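You operate a simulated robot arm through the tools that you are given. There is no shell and no other tool.

You run a simulated robot arm. Do the job below in one go: nothing can be reset, and whatever is moved stays where it is left.

TASK
Cool the yellow mug under the fan until its ring turns amber.
Fine: on the rack, lid off and beside it; then turn the cord switch off and cover the mug again. Set down upright: what you pick out. Where these are worked on the way, their far stop is far enough and under half their travel is too little: cord switch.

It is judged by the outcome, as a careful person would: the job done as asked, and still so three seconds after it is handed in. It fails if anything else is knocked over, pushed out of place, dropped, spilled or broken. A push-on lid holds only when it is set on centred and level and pressed home; a screw cap is set on level and turned clockwise until tight.

THE ROBOT
A 7-joint arm with a two-finger parallel gripper, fixed in place. Base frame: the origin is at the foot of the arm, x ahead of it, y to its left, z up; the work surface is at about z = 88. Units: cm, rad, N and s.
With the tool pointing down near the work surface it reaches from about 10 to 64 cm from the base axis. Its first joint turns from -1.152 to 1.152 rad. Payload 1.57 kg.
The tool frame sits at the grasp point between the pads (the TCP): z along the fingers, y along the line on which they close. The tips reach 3 cm beyond it. The gripper opens to 8 cm. The fingers are 1.7 cm wide and 1.2 cm thick; the gripper's body (4 by 8.2 cm) begins 8 cm behind the TCP.
Orientation is that of the tool frame in the base frame, as [roll, pitch, yaw] about the fixed x, y, z axes, in that order (R = Rz(yaw) Ry(pitch) Rx(roll)). With the fingers straight down and closing along the base's y, the tool's x points along the base's -x, its y along +y and its z along -z.

THE INTERFACE
- The arm moves only by the tool servo_tool. Its argument "series" is a list that holds one entry, the list of rows, each a list of 7 numbers: the shift along the base's x, y, z in units of 250 mm (1.0 is 250 mm), then the turn, a rotation vector about the base's x, y, z in units of 180 degrees (1.0 is 180 degrees), then the finger opening in cm, from 0 to 8. In form: [[[x, y, z, ax, ay, az, fingers], ...]]. A call has 1 to 20 rows; each row is the pose to reach, as a shift and turn from the pose commanded when the call began. A call with a number of a shift or a turn outside -1 to 1 is refused whole. Each row takes 0.2 s and may step no farther than 5 cm and 0.15 rad from the row before; otherwise, or with a gripper value out of range, the whole call is refused. A pose out of reach is approached as far as the arm can. The call stops where the force on the tool passes 40 N (or 10 N more than at its start, if that is more) or the arm is blocked; 0.2 s more then pass. Each finger travels about 7.2 cm/s and halts on what it meets, pressing with about 40 N; the grip force reading is that of the motor and also rises with nothing between the fingers. The clock runs only during rows and for 0.2 s after the last one: add rows that repeat a pose to give the fingers time. It gives the time, the measured TCP pose, the force on the tool (base axes), the opening and the grip force at its end, in the units of the frame above (readings bear some noise), with the torque about the TCP (base axes, N m) and any sound that the robot's microphone picked up, and new pictures: "views" is both (left out), scene, wrist or none.
- Cameras (640 x 400 px; columns grow to the right, rows downward): "scene" is fixed at [6.44, 44.11, 142.24]; the picture's right is [-0.68, -0.74, 0.00], its down [-0.43, 0.40, -0.81] and it looks along [0.60, -0.55, -0.59] (base axes); focal length 281 px, centre (320, 200). "wrist" rides on the gripper at [7.2, -0.7, -12.2] in the tool frame; the picture's right is [0.09, 1.00, 0.00], its down [-0.84, 0.08, -0.54] and it looks along [-0.54, 0.05, 0.84] (tool axes); focal length 238 px, centre (320, 200). There is no depth. A picture from a camera that has moved, and an enlarged one, comes with that camera's place and axes in the base frame and with its lens.
- zoom(camera, box): a new picture of the part [left, top, right, bottom] of that camera's present view, enlarged. No time passes.
- job_done(): hands the job in; it is judged then, once.

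Nothing tells you positions but the pictures and the camera data. Unless the task says otherwise, let go and move clear before handing in.

The tools are called after ">>>" as a command line: name --argument value ..., lists and objects as JSON in quotes. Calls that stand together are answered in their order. servo_tool: Moves the arm, as the interface text tells. Its arguments: {"type":"object","properties":{"series":{"type":"array"},"views":{"type":"string","enum":["both","scene","wrist","none"]}},"required":["series"]} The other tools are called the same way: zoom (camera, box) takes an enlarged picture of a part of a camera's view; job_done () hands the job in.

At the start:

```text
time_s: 0.0
tool_pos: [35.66, 15.4, 120.04]
orientation: [3.141, 0.001, -3.14]
ft_force: [0.1, -0.5, 0.1]
torque: [0.0, -0.01, 0.01]
gripper_width: 8.01
grip_force: 0.1
```

scene: 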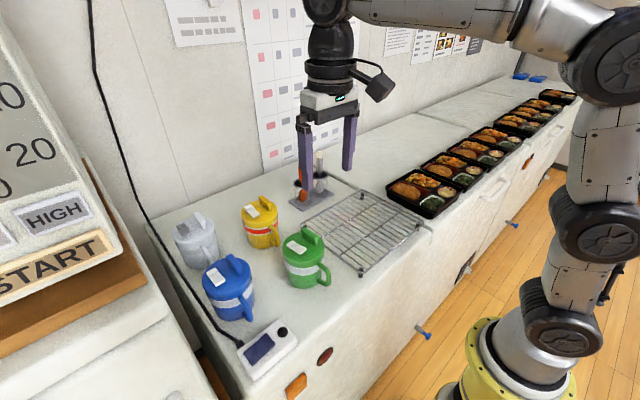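
wrist: 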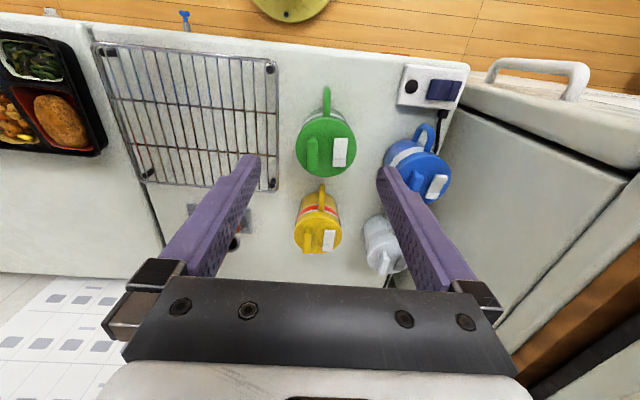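

I see four lidded mugs (white, yellow, blue, green), a wire rack, a small box with a switch and a cord, and possibly a fan near the rack. I'll zoom in on these before moving.

>>> zoom --camera "scene" --box '[160, 180, 360, 305]'

>>> zoom --camera "scene" --box '[200, 290, 360, 390]'

>>> zoom --camera "wrist" --box '[270, 60, 478, 190]'

>>> zoom --camera "wrist" --box '[180, 160, 420, 310]'

>>> zoom --camera "scene" --box '[260, 130, 440, 242]'

```text
3.20 times, centred on (260, 242) of scene
camera zoom: at [6.44, 44.11, 142.24], right [-0.68, -0.74, 0.0], down [-0.43, 0.4, -0.81], along [0.6, -0.55, -0.59], focal length 900 px, centre (512, 64)
```

zoom: 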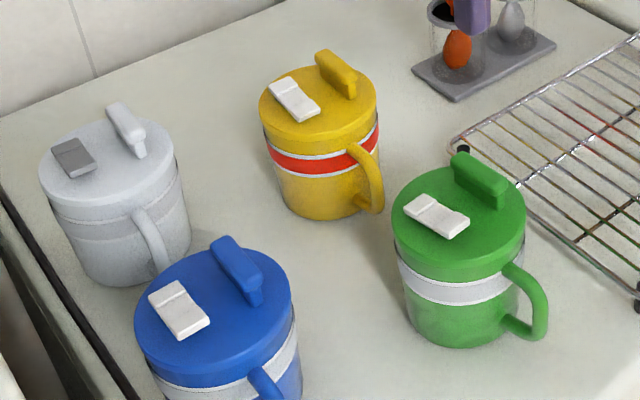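

```text
4.00 times, centred on (280, 340) of scene
camera zoom: at [6.44, 44.11, 142.24], right [-0.68, -0.74, 0.0], down [-0.43, 0.4, -0.81], along [0.6, -0.55, -0.59], focal length 1126 px, centre (480, -360)
```

zoom: 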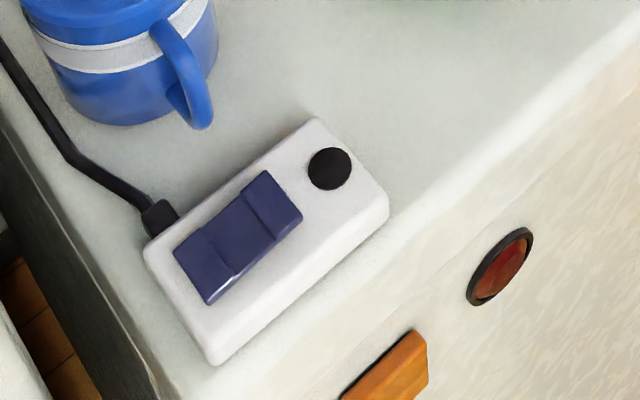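

```text
3.08 times, centred on (374, 125) of wrist
camera zoom: at [28.36, 14.82, 132.3], right [-0.09, 1.0, 0.0], down [0.84, 0.08, 0.54], along [0.54, 0.05, -0.84], focal length 733 px, centre (154, 431)
```

zoom: 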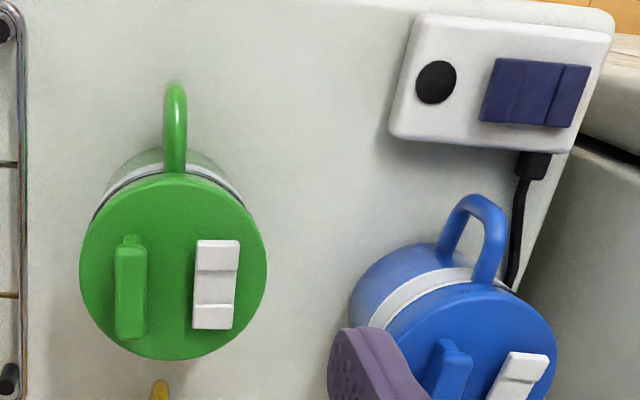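

```text
2.67 times, centred on (300, 235) of wrist
camera zoom: at [28.36, 14.82, 132.3], right [-0.09, 1.0, 0.0], down [0.84, 0.08, 0.54], along [0.54, 0.05, -0.84], focal length 636 px, centre (373, 107)
```

zoom: 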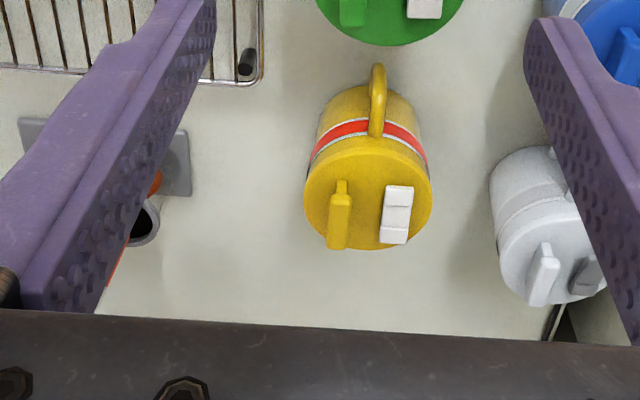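

```text
3.56 times, centred on (350, 186) of scene
camera zoom: at [6.44, 44.11, 142.24], right [-0.68, -0.74, 0.0], down [-0.43, 0.4, -0.81], along [0.6, -0.55, -0.59], focal length 1000 px, centre (213, 250)
```

zoom: 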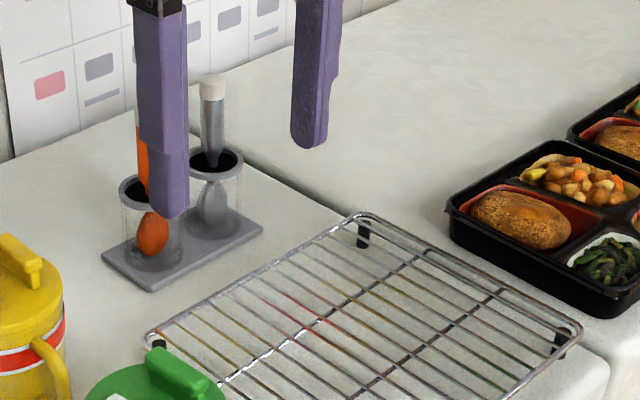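

The yellow mug's lid centre triangulates to about (58.5, 17.2, 97.6), with its handle pointing to −x, and the rack spans about x 31–54, y −18 to 8. I can't see the fan yet, so I'll tilt the hand up to look for it.

>>> servo_tool --series '[[[0, 0, 0, 0, -0.045, 0, 8], [0, 0, 0, 0, -0.09, 0, 8], [0, 0, 0, 0, -0.135, 0, 8], [0, 0, 0, 0, -0.18, 0, 8], [0, 0, 0, 0, -0.225, 0, 8], [0, 0, 0, 0, -0.27, 0, 8], [0, 0, 0, 0, -0.315, 0, 8], [0, 0, 0, 0, -0.36, 0, 8], [0, 0, 0, 0, -0.405, 0, 8], [0, 0, 0, 0, -0.45, 0, 8]]]' --views "both"

```text
time_s: 2.2
tool_pos: [35.71, 15.52, 119.99]
orientation: [3.132, 1.414, 3.134]
ft_force: [-0.2, -0.3, -0.5]
torque: [0.01, -0.03, 0.02]
gripper_width: 7.98
grip_force: 0.0
camera wrist: at [22.4, 14.86, 114.85], right [-0.02, 1.0, -0.09], down [-0.41, 0.08, 0.91], along [0.91, 0.05, 0.4], focal length 238 px, centre (320, 200)
```

scene: 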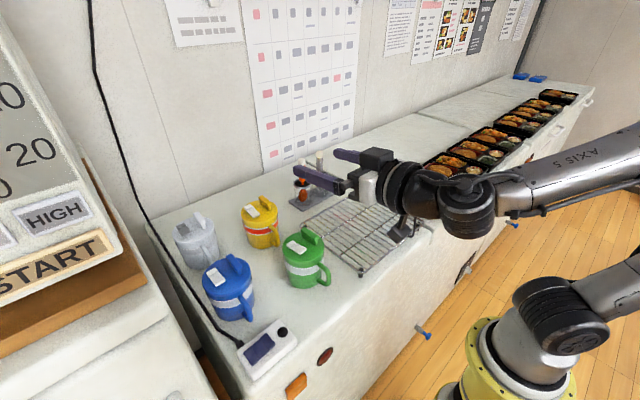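
wrist: 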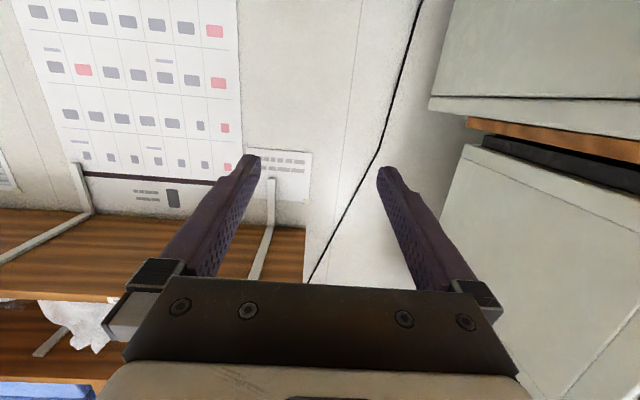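

The camera now looks forward and up, but the picture is upside down: it shows shelves on the wall and the cord running up. I'll swing the view toward the rack side (−y) to find the fan.

>>> servo_tool --series '[[[0, 0, 0, 0, 0, -0.045, 8], [0, 0, 0, 0, 0, -0.09, 8], [0, 0, 0, 0, 0, -0.135, 8], [0, 0, 0, 0, 0, -0.18, 8], [0, 0, 0, 0, 0, -0.225, 8], [0, 0, 0, 0, 0, -0.27, 8]]]' --views "both"

```text
time_s: 3.6
tool_pos: [35.75, 15.46, 119.97]
orientation: [-3.141, 1.412, 2.292]
ft_force: [-0.5, -0.4, 1.1]
torque: [0.01, 0.01, 0.01]
gripper_width: 7.98
grip_force: 0.0
camera wrist: at [26.44, 24.98, 114.88], right [0.74, 0.67, -0.09], down [-0.21, 0.36, 0.91], along [0.64, -0.65, 0.4], focal length 238 px, centre (320, 200)
```

scene: 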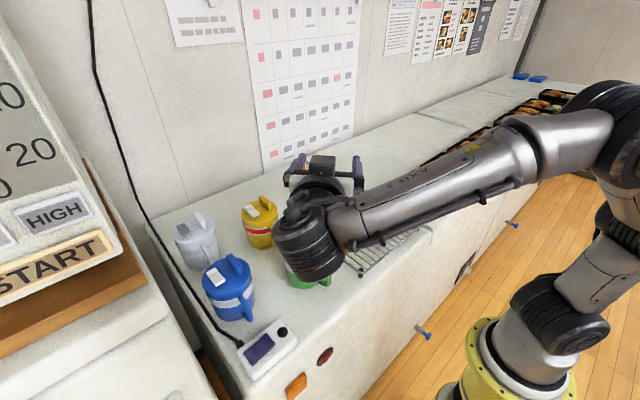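
wrist: 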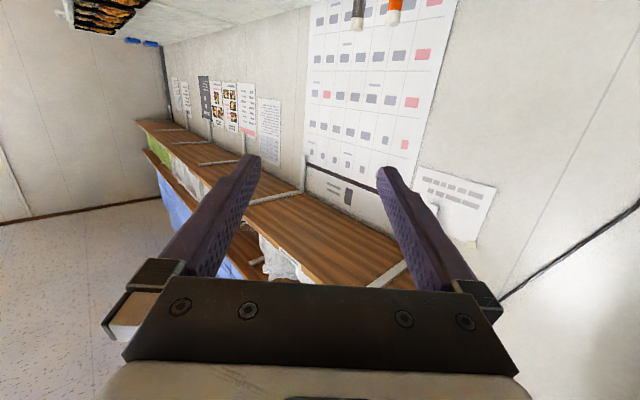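

No fan is in view yet. The hand plate hides whatever is above the rack, so I'll pitch up further.

>>> servo_tool --series '[[[0, 0, 0, -0.0334, -0.0294, 0, 8], [0, 0, 0, -0.0668, -0.0588, 0, 8], [0, 0, 0, -0.1002, -0.0882, 0, 8], [0, 0, 0, -0.1336, -0.1176, 0, 8], [0, 0, 0, -0.167, -0.147, 0, 8]]]' --views "both"

```text
time_s: 4.8
tool_pos: [35.65, 15.61, 119.95]
orientation: [-0.005, 1.028, -0.856]
ft_force: [0.1, -0.3, -3.1]
torque: [-0.21, -0.17, 0.0]
gripper_width: 7.98
grip_force: 0.0
camera wrist: at [30.58, 20.09, 107.68], right [0.78, 0.62, -0.08], down [-0.53, 0.73, 0.44], along [0.33, -0.3, 0.9], focal length 238 px, centre (320, 200)
```

scene: 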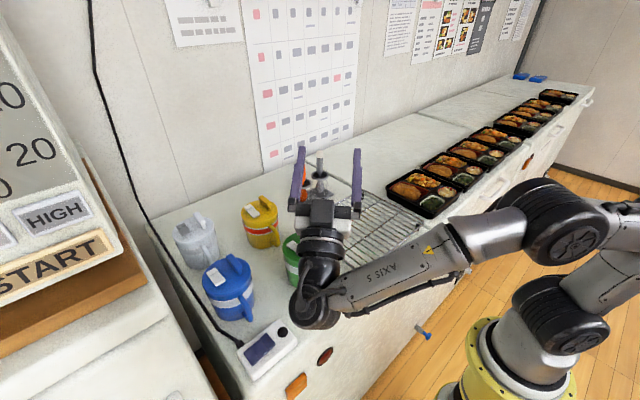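
wrist: 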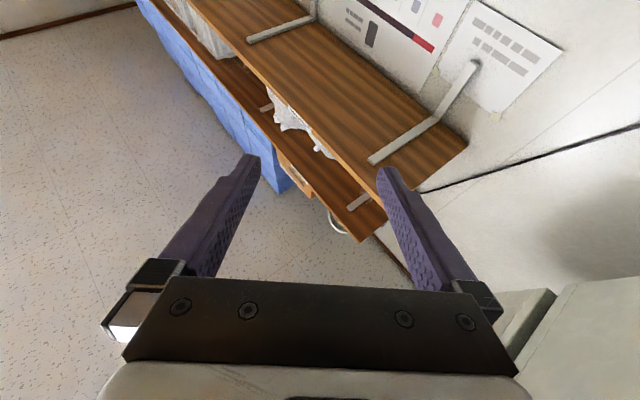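

There's a white ring shape near the shelf end that might be the fan. I'll zoom in on it, and check that the wrist clears the green mug.

>>> zoom --camera "wrist" --box '[260, 140, 420, 260]'

>>> zoom --camera "scene" --box '[260, 180, 420, 340]'

```text
3.33 times, centred on (340, 200) of wrist
camera zoom: at [30.58, 20.09, 107.68], right [0.78, 0.62, -0.08], down [-0.53, 0.73, 0.44], along [0.33, -0.3, 0.9], focal length 794 px, centre (253, 200)
```

zoom: 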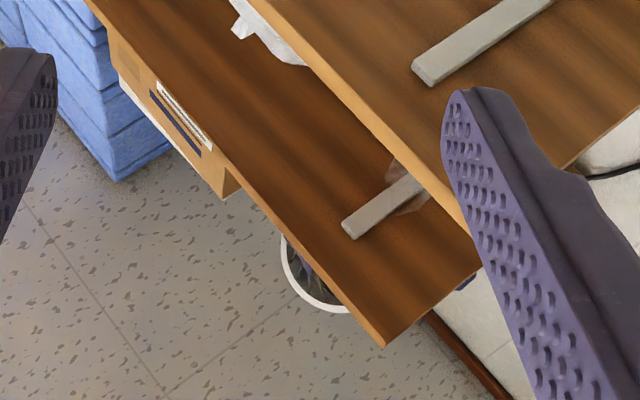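

```text
2.50 times, centred on (340, 260) of scene
camera zoom: at [6.45, 44.12, 142.24], right [-0.68, -0.74, 0.0], down [-0.43, 0.4, -0.81], along [0.6, -0.55, -0.59], focal length 704 px, centre (270, 50)
```

zoom: 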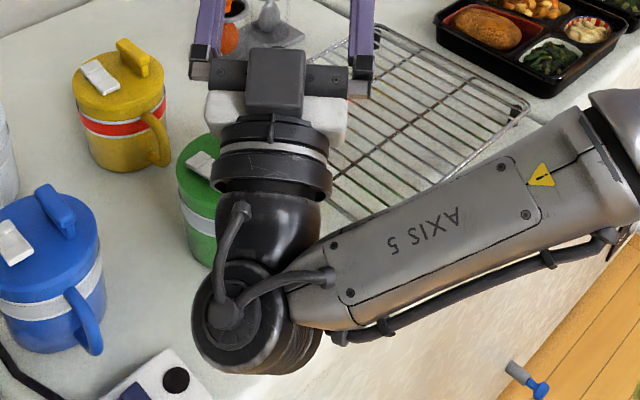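

The ring does look like a fan, up near the shelf end. I'll back the wrist away from the green mug, then look up from higher and nearer the rack.

>>> servo_tool --series '[[[0, 0, 0.1, 0.0334, 0.0294, 0, 8], [0, -0.1, 0.2, 0.0334, 0.0294, 0, 8], [0, -0.25, 0.25, 0, 0, 0, 8], [0, -0.42, 0.3, 0, 0, 0, 8], [0, -0.58, 0.3, 0, 0, 0, 8], [0, -0.72, 0.3, 0, 0, 0, 8]]]' --views "both"

```text
time_s: 6.2
tool_pos: [35.58, -2.51, 127.47]
orientation: [0.001, 1.03, -0.846]
ft_force: [0.7, -0.2, -0.1]
torque: [0.01, 0.01, 0.02]
gripper_width: 8.0
grip_force: 0.1
camera wrist: at [30.56, 2.17, 115.21], right [0.78, 0.62, -0.08], down [-0.53, 0.72, 0.44], along [0.33, -0.3, 0.9], focal length 238 px, centre (320, 200)
```

scene: 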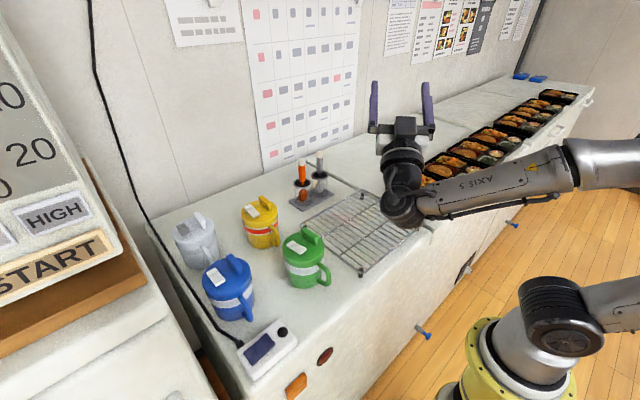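
wrist: 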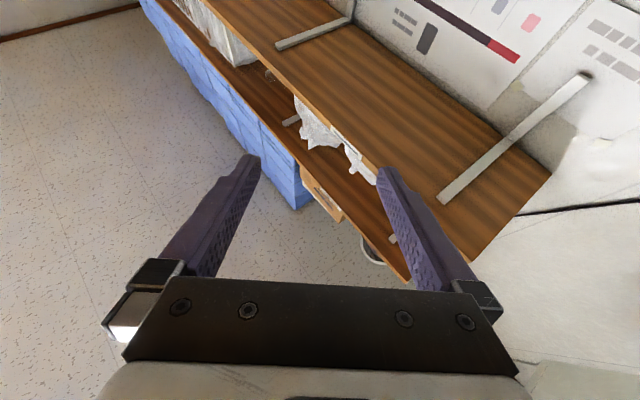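

I triangulate the ring to about (64, 1, 200), far above the arm's workspace. I'll take one more look facing straight ahead from further back.

>>> servo_tool --series '[[[-0.05, 0, 0.05, 0, 0, 0.045, 8], [-0.1, 0, 0.1, 0, 0, 0.09, 8], [-0.15, 0, 0.15, 0, 0, 0.135, 8], [-0.2, 0, 0.2, 0, 0, 0.18, 8], [-0.2, 0, 0.2, 0, 0, 0.225, 8], [-0.2, 0, 0.2, 0, 0, 0.27, 8]]]' --views "both"

```text
time_s: 7.6
tool_pos: [30.65, -2.51, 132.46]
orientation: [-0.002, 1.03, -0.189]
ft_force: [0.1, 0.4, 0.8]
torque: [0.0, -0.01, 0.03]
gripper_width: 8.02
grip_force: 0.1
out of reach, approached as far as the arm can: row 6
camera wrist: at [23.87, -1.87, 120.14], right [0.23, 0.97, -0.08], down [-0.87, 0.24, 0.44], along [0.44, -0.03, 0.9], focal length 238 px, centre (320, 200)
```

scene: 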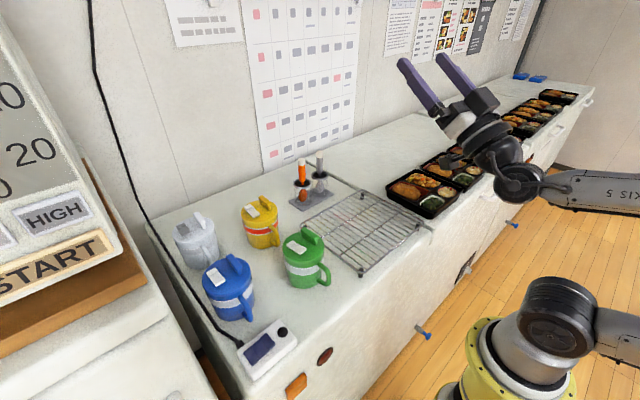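
wrist: 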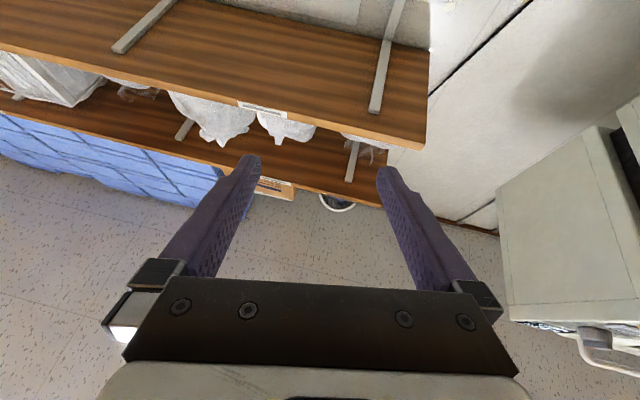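

Nothing hangs directly above the rack. I'll zoom in on the ring and on the rest of the upper wall.

>>> zoom --camera "wrist" --box '[290, 150, 400, 230]'

>>> zoom --camera "wrist" --box '[390, 0, 640, 160]'

>>> zoom --camera "scene" --box '[220, 170, 440, 290]'

```text
5.00 times, centred on (345, 190) of wrist
camera zoom: at [23.87, -1.87, 120.14], right [0.23, 0.97, -0.08], down [-0.87, 0.24, 0.44], along [0.44, -0.03, 0.9], focal length 1192 px, centre (195, 250)
```

zoom: 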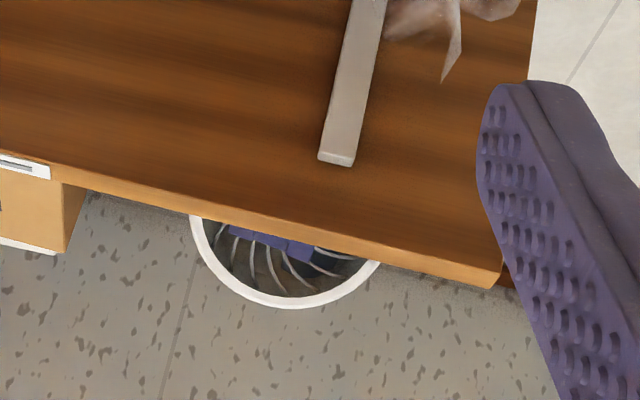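

```text
2.50 times, centred on (515, 80) of wrist
camera zoom: at [23.87, -1.87, 120.14], right [0.23, 0.97, -0.08], down [-0.87, 0.24, 0.44], along [0.44, -0.03, 0.9], focal length 596 px, centre (-168, 500)
```

zoom: 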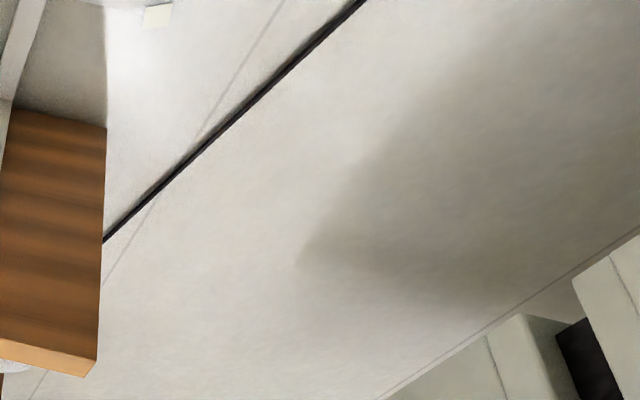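

```text
2.91 times, centred on (330, 230) of scene
camera zoom: at [6.44, 44.11, 142.24], right [-0.68, -0.74, 0.0], down [-0.43, 0.4, -0.81], along [0.6, -0.55, -0.59], focal length 819 px, centre (291, 113)
```

zoom: 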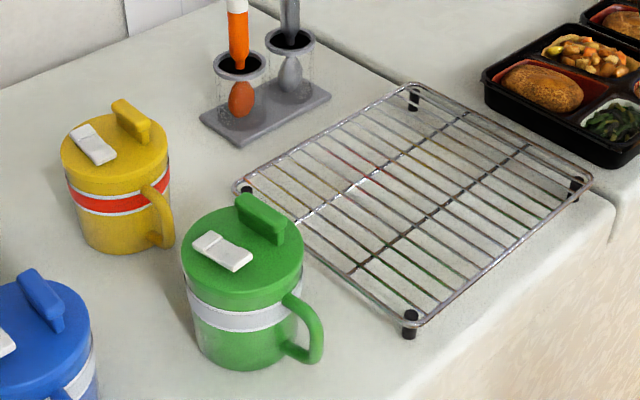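

The ring is a fan: white guard, blue blades, standing still, and well out of the arm's way. I'll bring the hand back to pointing down while moving forward.

>>> servo_tool --series '[[[0.05, 0, 0, 0, 0.045, 0, 8], [0.1, 0, 0, 0, 0.09, 0, 8], [0.15, 0.04, 0, 0, 0.135, 0, 8], [0.2, 0.08, 0, 0, 0.18, 0, 8], [0.25, 0.12, 0, 0, 0.225, 0, 8], [0.3, 0.16, 0, 0, 0.27, 0, 8], [0.35, 0.2, 0, 0, 0.315, 0, 8], [0.4, 0.25, 0, 0, 0.36, 0, 8], [0.45, 0.3, 0, 0, 0.405, 0, 8], [0.5, 0.35, 0, 0, 0.45, 0, 8], [0.5, 0.4, 0, 0, 0.495, 0, 8], [0.5, 0.45, 0, 0, 0.54, 0, 8], [0.5, 0.5, 0, 0, 0.585, 0, 8], [0.5, 0.5, 0, 0, 0.63, 0, 8], [0.5, 0.5, 0, 0, 0.672, 0, 8]]]' --views "both"

```text
time_s: 10.8
tool_pos: [41.47, 9.29, 128.31]
orientation: [-2.975, 0.038, -3.043]
ft_force: [0.4, -0.4, 0.2]
torque: [-0.02, -0.01, 0.03]
gripper_width: 8.01
grip_force: 0.1
out of reach, approached as far as the arm can: row 14, 15
camera wrist: at [33.65, 9.82, 140.24], right [-0.18, 0.97, -0.17], down [0.8, 0.24, 0.55], along [0.58, -0.03, -0.82], focal length 238 px, centre (320, 200)
```

scene: 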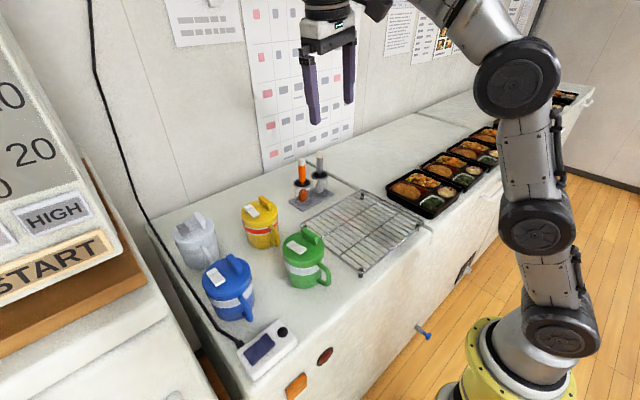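
wrist: 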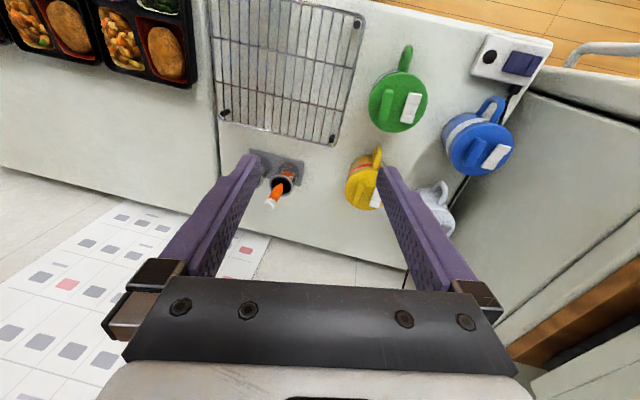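

The hand is nearly down again, with a small tilt left to correct. I'll level it and move down over the area in front of the yellow mug for a close look.

>>> servo_tool --series '[[[0, 0.05, -0.1, 0.0256, 0.0086, -0.0148, 8], [0.0, 0.1, -0.2, 0.0512, 0.0172, -0.0296, 8], [0.05, 0.2, -0.3, 0.0512, 0.0172, -0.0296, 8], [0.1, 0.3, -0.4, 0.0512, 0.0172, -0.0296, 8]]]' --views "both"

```text
time_s: 11.8
tool_pos: [43.78, 16.78, 118.46]
orientation: [3.138, -0.054, -3.133]
ft_force: [0.4, -1.3, -0.3]
torque: [-0.02, 0.02, 0.0]
gripper_width: 8.01
grip_force: 0.1
camera wrist: at [37.19, 16.07, 131.0], right [-0.1, 0.99, 0.01], down [0.86, 0.08, 0.5], along [0.49, 0.06, -0.87], focal length 238 px, centre (320, 200)
```

scene: 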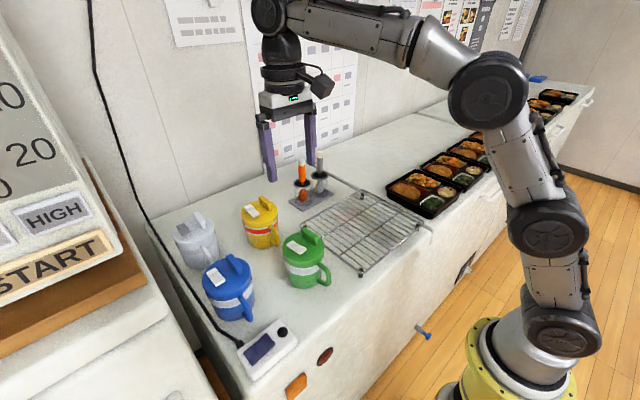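
wrist: 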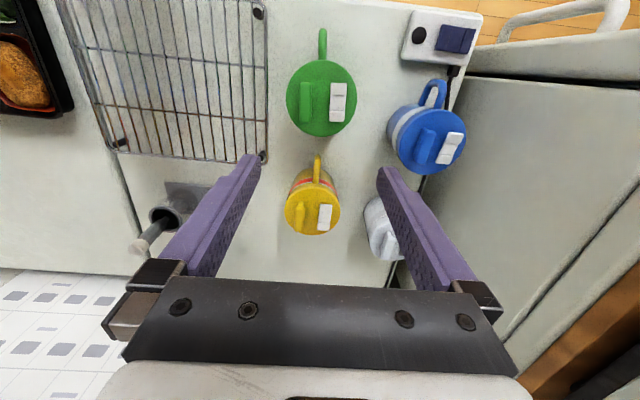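

The hand is almost level, with about 0.05 rad of pitch left. I'll correct that and move closer to inspect the yellow mug's handle and lid.

>>> servo_tool --series '[[[0.05, 0.01, -0.15, 0, -0.0172, 0, 8], [0.1, 0.02, -0.3, 0, -0.0172, 0.0, 8], [0.12, 0.02, -0.4, 0, -0.0172, 0.0, 8], [0.12, 0.02, -0.4, 0, -0.0172, 0.0, 8]]]' --views "wrist"

>>> zoom --camera "wrist" --box '[250, 110, 400, 260]'

>>> zoom --camera "scene" --box '[220, 180, 300, 260]'

```text
time_s: 12.8
tool_pos: [46.96, 17.47, 108.55]
orientation: [3.141, 0.002, -3.133]
ft_force: [0.5, -0.2, 0.3]
torque: [0.0, 0.01, -0.02]
gripper_width: 8.02
grip_force: 0.1
camera wrist: at [39.71, 16.77, 120.72], right [-0.1, 0.99, 0.0], down [0.83, 0.08, 0.54], along [0.54, 0.06, -0.84], focal length 238 px, centre (320, 200)
```

wrist: 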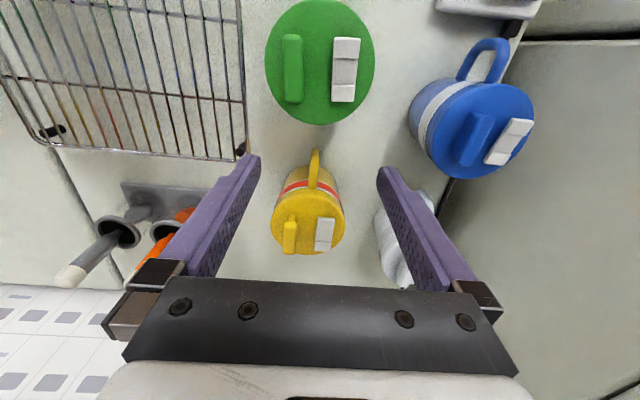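

```text
2.67 times, centred on (325, 185) of wrist
camera zoom: at [39.71, 16.77, 120.72], right [-0.1, 0.99, 0.0], down [0.83, 0.08, 0.54], along [0.54, 0.06, -0.84], focal length 636 px, centre (307, 240)
```

zoom: 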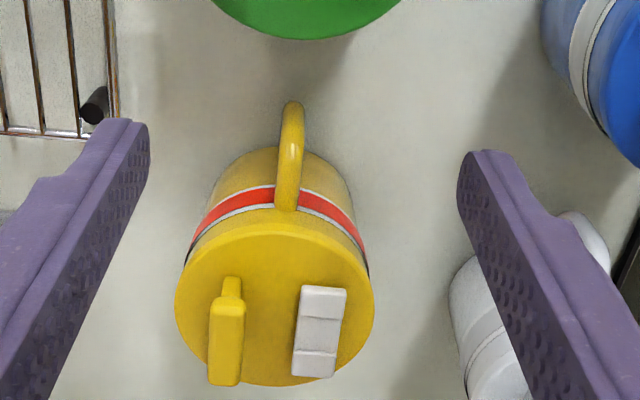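

```text
5.00 times, centred on (260, 220) of scene
camera zoom: at [6.44, 44.11, 142.24], right [-0.68, -0.74, 0.0], down [-0.43, 0.4, -0.81], along [0.6, -0.55, -0.59], focal length 1407 px, centre (620, 100)
```

zoom: 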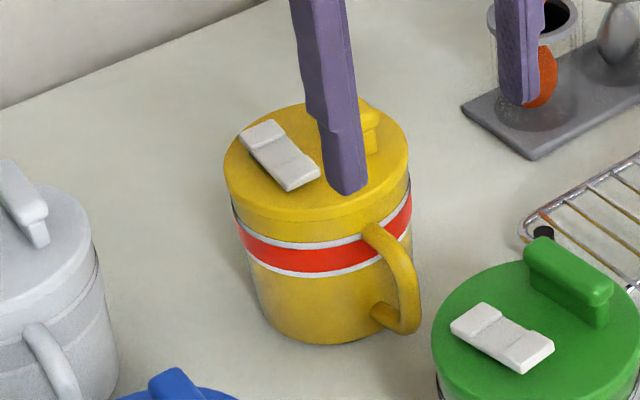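

The yellow handle's vertical bar sits at about x 50.9, y 17.25, z 90.5–95, in the x–z plane. I'll position over it and go down with the fingers straddling it.

>>> servo_tool --series '[[[0.08, -0.005, -0.09, 0, 0, 0, 6], [0.162, -0.009, -0.18, 0, 0, 0, 5], [0.162, -0.009, -0.28, 0, 0, 0, 5], [0.162, -0.009, -0.38, 0, 0, 0, 5], [0.162, -0.009, -0.48, 0, 0, 0, 5], [0.162, -0.009, -0.48, 0, 0, 0, 5]]]' --views "both"

>>> zoom --camera "scene" --box '[220, 170, 320, 270]'

>>> zoom --camera "wrist" --box '[240, 100, 400, 200]'

```text
time_s: 14.2
tool_pos: [51.05, 16.88, 96.41]
orientation: [3.139, 0.002, -3.134]
ft_force: [-0.9, 0.4, -0.3]
torque: [0.01, -0.01, -0.01]
gripper_width: 5.02
grip_force: 0.0
camera wrist: at [43.92, 16.26, 108.71], right [-0.1, 0.99, 0.0], down [0.83, 0.08, 0.54], along [0.54, 0.06, -0.84], focal length 238 px, centre (320, 200)
```

scene: 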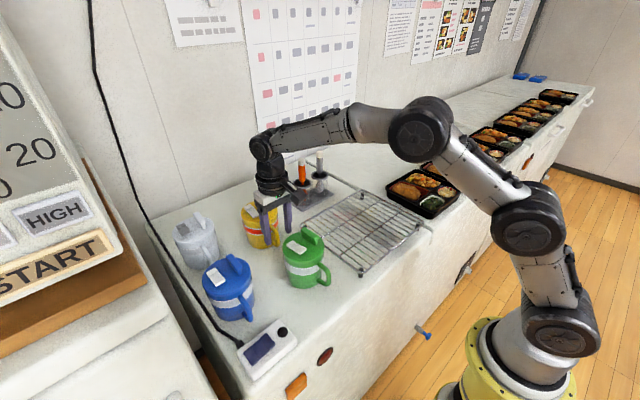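
wrist: 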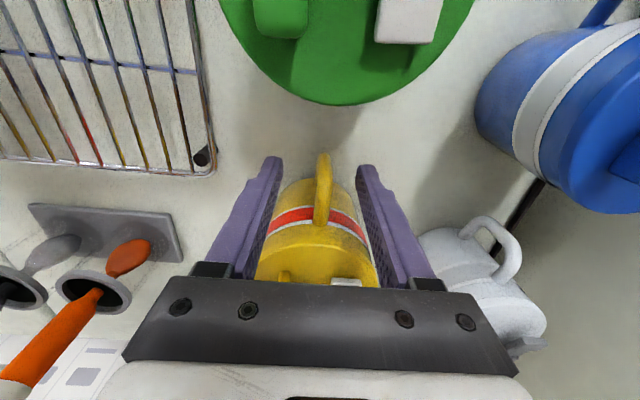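

```text
4.00 times, centred on (270, 220) of scene
camera zoom: at [6.44, 44.11, 142.24], right [-0.68, -0.74, 0.0], down [-0.43, 0.4, -0.81], along [0.6, -0.55, -0.59], focal length 1126 px, centre (520, 120)
```

zoom: 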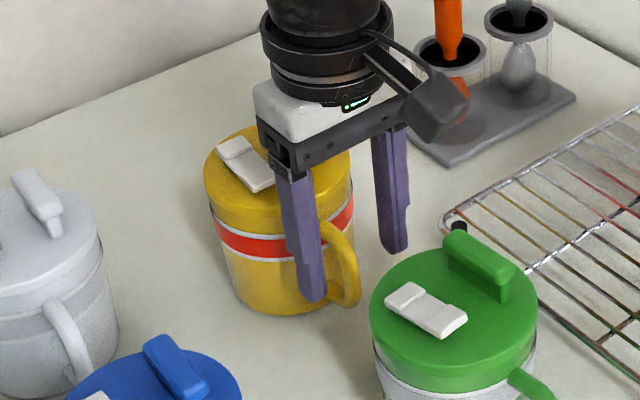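

```text
4.00 times, centred on (320, 150) of wrist
camera zoom: at [43.92, 16.26, 108.71], right [-0.1, 0.99, 0.0], down [0.83, 0.08, 0.54], along [0.54, 0.06, -0.84], focal length 953 px, centre (320, 400)
```

zoom: 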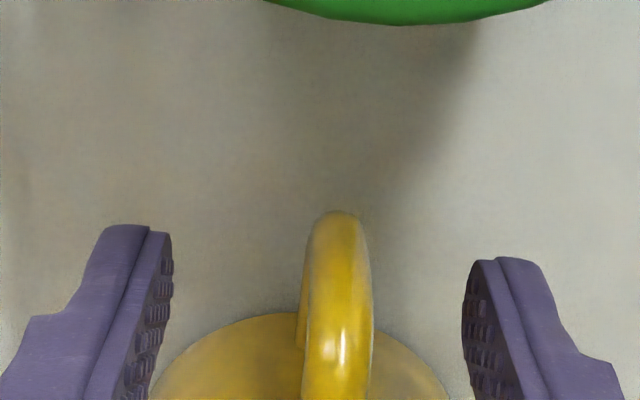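

The fingers straddle the handle, slightly off in y. I'll correct y, lower to about z 92.7 and close gently on the bar.

>>> servo_tool --series '[[[0.0, 0.014, -0.05, 0, 0, 0, 5], [0.0, 0.014, -0.1, 0, 0, 0, 5], [0.0, 0.014, -0.148, 0, 0, 0, 5], [0.0, 0.014, -0.148, 0, 0, 0, 4], [0.0, 0.014, -0.148, 0, 0, 0, 3], [0.0, 0.014, -0.148, 0, 0, 0, 2], [0.0, 0.014, -0.148, 0, 0, 0, 1.5], [0.0, 0.014, -0.148, 0, 0, 0, 1], [0.0, 0.014, -0.148, 0, 0, 0, 0.5], [0.0, 0.014, -0.148, 0, 0, 0, 0.3]]]' --views "both"

>>> zoom --camera "scene" --box '[220, 170, 320, 270]'

>>> zoom --camera "wrist" --box '[240, 100, 400, 200]'

```text
time_s: 16.4
tool_pos: [51.2, 17.38, 92.88]
orientation: [3.14, 0.002, -3.133]
ft_force: [0.2, -1.3, 1.0]
torque: [0.01, -0.02, -0.12]
gripper_width: 1.09
grip_force: 28.5
camera wrist: at [43.85, 16.65, 105.14], right [-0.1, 0.99, 0.0], down [0.83, 0.08, 0.54], along [0.54, 0.06, -0.84], focal length 238 px, centre (320, 200)
```

scene: 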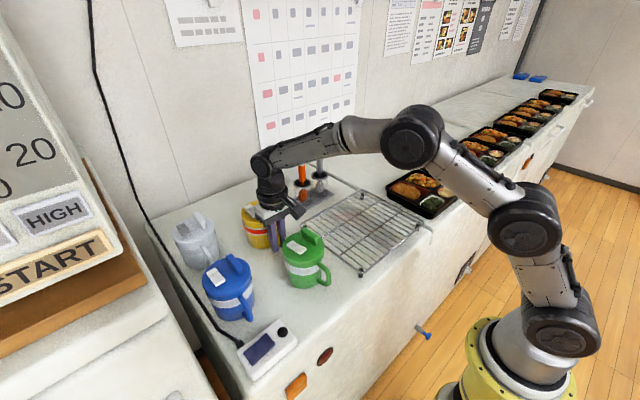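
wrist: 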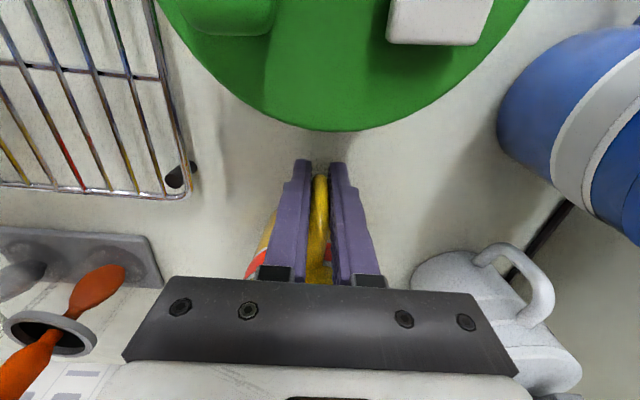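

```text
4.00 times, centred on (270, 220) of scene
camera zoom: at [6.44, 44.11, 142.24], right [-0.68, -0.74, 0.0], down [-0.43, 0.4, -0.81], along [0.6, -0.55, -0.59], focal length 1126 px, centre (520, 120)
```

zoom: 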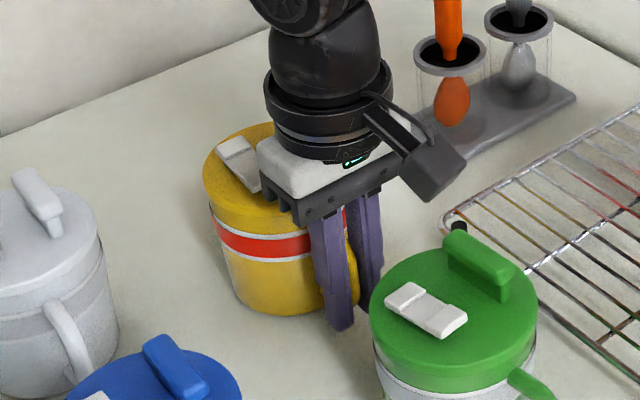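

```text
4.00 times, centred on (320, 150) of wrist
camera zoom: at [43.85, 16.65, 105.14], right [-0.1, 0.99, 0.0], down [0.83, 0.08, 0.54], along [0.54, 0.06, -0.84], focal length 953 px, centre (320, 400)
```

zoom: 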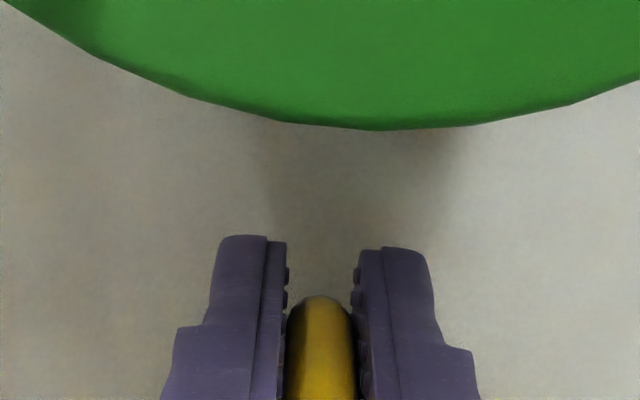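

The handle is held (opening 1.09 cm, grip force rising). I'll lift a little and check that the mug stays level.

>>> servo_tool --series '[[[0, 0, 0.0, 0, 0, 0, 0.2], [0, 0, 0.02, 0, 0, 0, 0.2], [0, 0, 0.04, 0, 0, 0, 0.2], [0, 0, 0.08, 0, 0, 0, 0.2], [0, 0, 0.12, 0, 0, 0, 0.2], [0, 0, 0.12, 0, 0, 0, 0.2]]]' --views "both"

>>> zoom --camera "scene" --box '[220, 160, 320, 260]'

```text
time_s: 17.8
tool_pos: [51.03, 17.46, 95.99]
orientation: [3.137, 0.002, -3.131]
ft_force: [-0.2, 0.5, -5.2]
torque: [0.02, 0.38, -0.01]
gripper_width: 1.08
grip_force: 27.8
camera wrist: at [43.8, 16.77, 108.17], right [-0.1, 0.99, 0.0], down [0.84, 0.08, 0.54], along [0.54, 0.06, -0.84], focal length 238 px, centre (320, 200)
```

scene: 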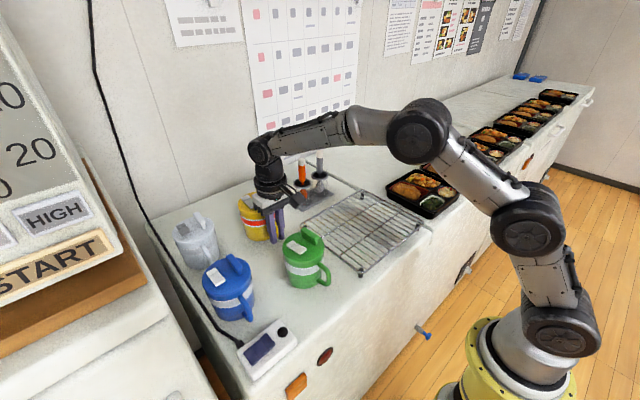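
wrist: 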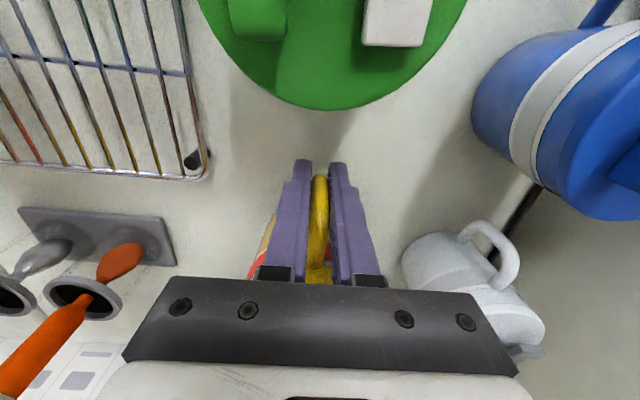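

```text
4.00 times, centred on (270, 210) of scene
camera zoom: at [6.45, 44.11, 142.24], right [-0.68, -0.74, 0.0], down [-0.43, 0.4, -0.81], along [0.6, -0.55, -0.59], focal length 1126 px, centre (520, 160)
```

zoom: 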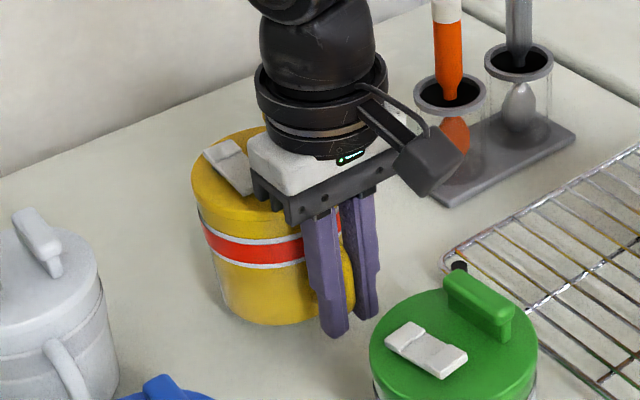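

The lift works (about 0.53 kg), but the mug looks slightly drooped on its far side. I'll zoom in to judge the tilt.

>>> zoom --camera "scene" --box '[230, 180, 300, 250]'

>>> zoom --camera "wrist" --box '[240, 130, 400, 300]'

```text
5.71 times, centred on (265, 215) of scene
camera zoom: at [6.45, 44.11, 142.24], right [-0.68, -0.74, 0.0], down [-0.43, 0.4, -0.81], along [0.6, -0.55, -0.59], focal length 1608 px, centre (634, 114)
```

zoom: 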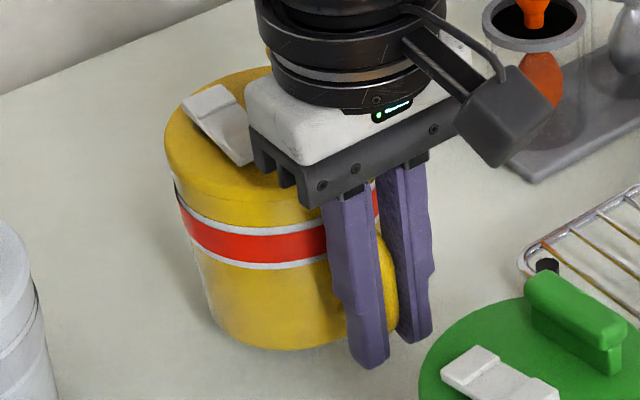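

```text
2.35 times, centred on (320, 215) of wrist
camera zoom: at [43.8, 16.77, 108.17], right [-0.1, 0.99, 0.0], down [0.84, 0.08, 0.54], along [0.54, 0.06, -0.84], focal length 561 px, centre (320, 165)
```

zoom: 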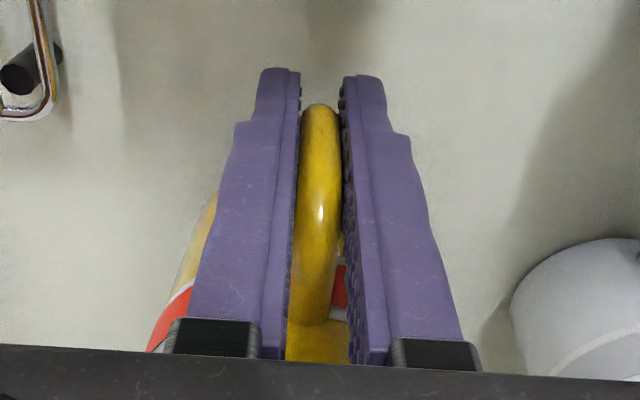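

The tilt is only about 2°, so I'll trim it. Then I'll raise the mug and carry it over the rack along a path clear of the green mug and the utensil stand.

>>> servo_tool --series '[[[0, 0, 0.08, 0, -0.008, 0, 0.2], [0, -0.02, 0.16, 0, -0.011, 0, 0.2], [-0.02, -0.12, 0.17, 0, -0.011, 0, 0.2], [-0.06, -0.22, 0.17, 0, -0.011, 0, 0.2], [-0.12, -0.32, 0.17, 0, -0.011, 0, 0.2], [-0.2, -0.42, 0.17, 0, -0.011, 0, 0.2], [-0.28, -0.5, 0.17, 0, -0.011, 0, 0.2], [-0.36, -0.57, 0.17, 0, -0.011, 0, 0.2], [-0.44, -0.63, 0.17, 0, -0.011, 0, 0.2], [-0.51, -0.68, 0.17, 0, -0.011, 0, 0.2], [-0.569, -0.698, 0.17, 0, -0.011, 0, 0.2], [-0.569, -0.698, 0.17, 0, -0.011, 0, 0.2]]]' --views "both"

>>> zoom --camera "scene" --box '[290, 140, 440, 280]'

```text
time_s: 20.4
tool_pos: [36.84, -0.27, 99.99]
orientation: [3.141, 0.037, -3.133]
ft_force: [-0.3, -0.3, -6.3]
torque: [0.01, 0.38, 0.0]
gripper_width: 1.08
grip_force: 28.6
camera wrist: at [29.14, -0.89, 111.93], right [-0.1, 0.99, 0.0], down [0.82, 0.08, 0.57], along [0.57, 0.06, -0.82], focal length 238 px, centre (320, 200)
```

scene: 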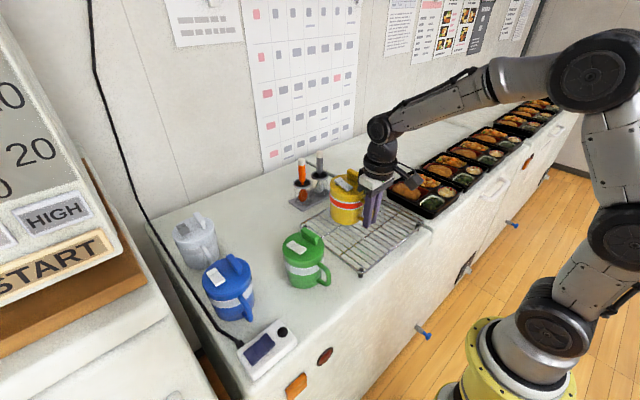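
wrist: 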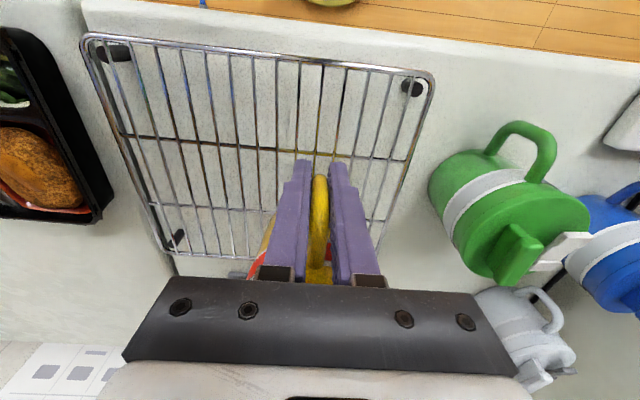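

```text
2.86 times, centred on (365, 210) of scene
camera zoom: at [6.45, 44.11, 142.24], right [-0.68, -0.74, 0.0], down [-0.43, 0.4, -0.81], along [0.6, -0.55, -0.59], focal length 804 px, centre (191, 171)
```

zoom: 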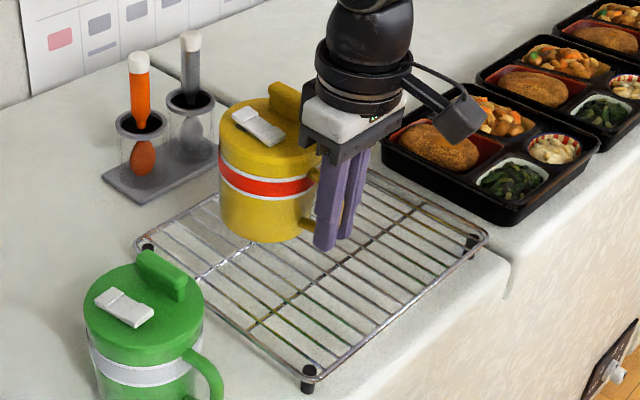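

The mug is over the rack at about (44, 0), and the rack spans x 31–54, y −18 to 8. I'll check how level the mug is before lowering it.

>>> zoom --camera "scene" --box '[320, 160, 400, 230]'

```text
5.71 times, centred on (360, 195) of scene
camera zoom: at [6.45, 44.11, 142.24], right [-0.68, -0.74, 0.0], down [-0.43, 0.4, -0.81], along [0.6, -0.55, -0.59], focal length 1608 px, centre (91, 229)
```

zoom: 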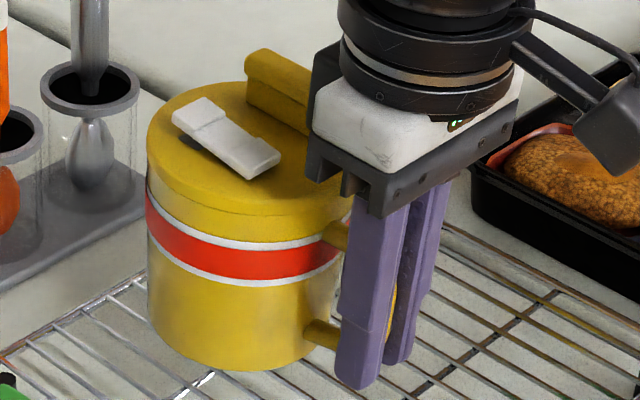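

The edge slope matches a level mug. I'll lower it to just above the rack, then step down gently until it touches.

>>> servo_tool --series '[[[0, 0, -0.04, 0, 0, 0, 0.2], [0, 0, -0.08, 0, 0, 0, 0.2], [0, 0, -0.12, 0, 0, 0, 0.2], [0, 0, -0.15, 0, 0, 0, 0.2], [0, 0, -0.165, 0, 0, 0, 0.2]]]' --views "none"

>>> zoom --camera "scene" --box '[320, 160, 400, 230]'

```text
time_s: 21.6
tool_pos: [36.78, -0.04, 96.1]
orientation: [3.141, 0.035, -3.132]
ft_force: [0.4, 0.6, -5.2]
torque: [-0.02, 0.35, 0.0]
gripper_width: 1.08
grip_force: 28.5
```

```text
5.71 times, centred on (360, 195) of scene
camera zoom: at [6.45, 44.11, 142.24], right [-0.68, -0.74, 0.0], down [-0.43, 0.4, -0.81], along [0.6, -0.55, -0.59], focal length 1608 px, centre (91, 229)
```

zoom: 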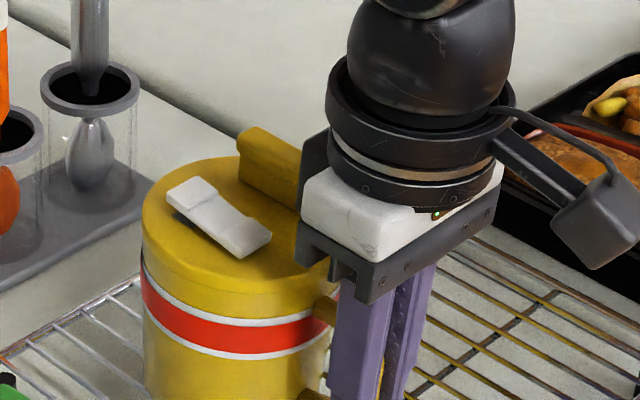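

>>> servo_tool --series '[[[0, 0, -0.008, 0, 0, 0, 0.2], [0, 0, -0.016, 0, 0, 0, 0.2], [0, 0, -0.024, 0, 0, 0, 0.2], [0, 0, -0.024, 0, 0, 0, 0.2]]]' --views "scene"

>>> zoom --camera "scene" --box '[320, 180, 400, 250]'

```text
time_s: 22.6
tool_pos: [36.93, 0.03, 95.52]
orientation: [3.14, 0.046, -3.133]
ft_force: [-1.8, -2.9, 17.7]
torque: [-0.11, -0.5, -0.1]
gripper_width: 1.12
grip_force: 28.6
```

scene: 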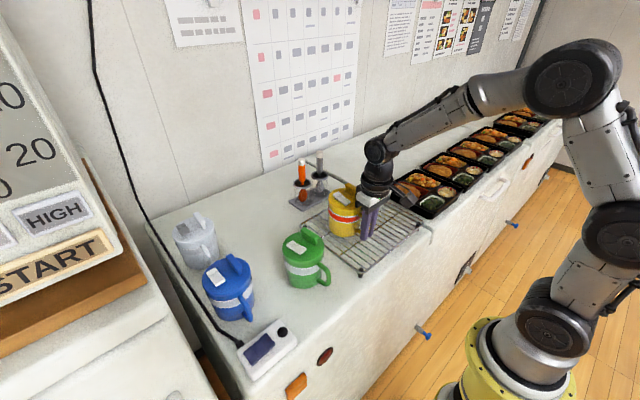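

```text
5.71 times, centred on (360, 215) of scene
camera zoom: at [6.41, 44.1, 142.24], right [-0.68, -0.74, 0.0], down [-0.43, 0.4, -0.81], along [0.6, -0.55, -0.59], focal length 1608 px, centre (91, 114)
```

zoom: 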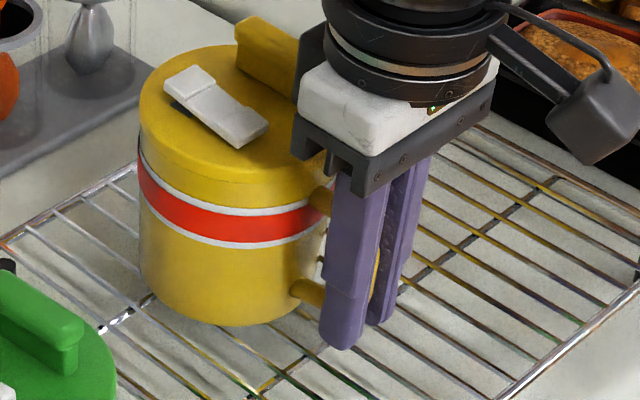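

The mug is on the rack and I'm pressing slightly (17 N). I'll back off about a millimetre and then open the fingers.

>>> servo_tool --series '[[[0, 0, 0.003, 0, 0, 0, 0.2], [0, 0, 0.005, 0, 0, 0, 0.2]]]' --views "none"

```text
time_s: 23.2
tool_pos: [36.91, 0.11, 95.56]
orientation: [3.138, 0.043, -3.131]
ft_force: [6.7, -0.4, 12.4]
torque: [0.02, -0.64, 0.04]
gripper_width: 1.08
grip_force: 28.6
```

>>> servo_tool --series '[[[0, 0, 0.003, 0, 0, 0, 0.2], [0, 0, 0.006, 0, 0, 0, 0.2]]]' --views "none"

```text
time_s: 23.8
tool_pos: [36.89, -0.06, 95.53]
orientation: [3.14, 0.037, -3.133]
ft_force: [5.8, 2.1, 12.4]
torque: [0.1, -0.57, 0.12]
gripper_width: 1.09
grip_force: 28.5
```

>>> servo_tool --series '[[[0, 0, 0.004, 0, 0, 0, 0.2], [0, 0, 0.008, 0, 0, 0, 0.2], [0, 0, 0.008, 0, 0, 0, 0.2]]]' --views "none"

```text
time_s: 24.6
tool_pos: [36.63, -0.0, 95.56]
orientation: [3.138, 0.028, -3.134]
ft_force: [-1.0, -0.8, -3.5]
torque: [-0.04, 0.29, -0.06]
gripper_width: 1.07
grip_force: 28.3
```

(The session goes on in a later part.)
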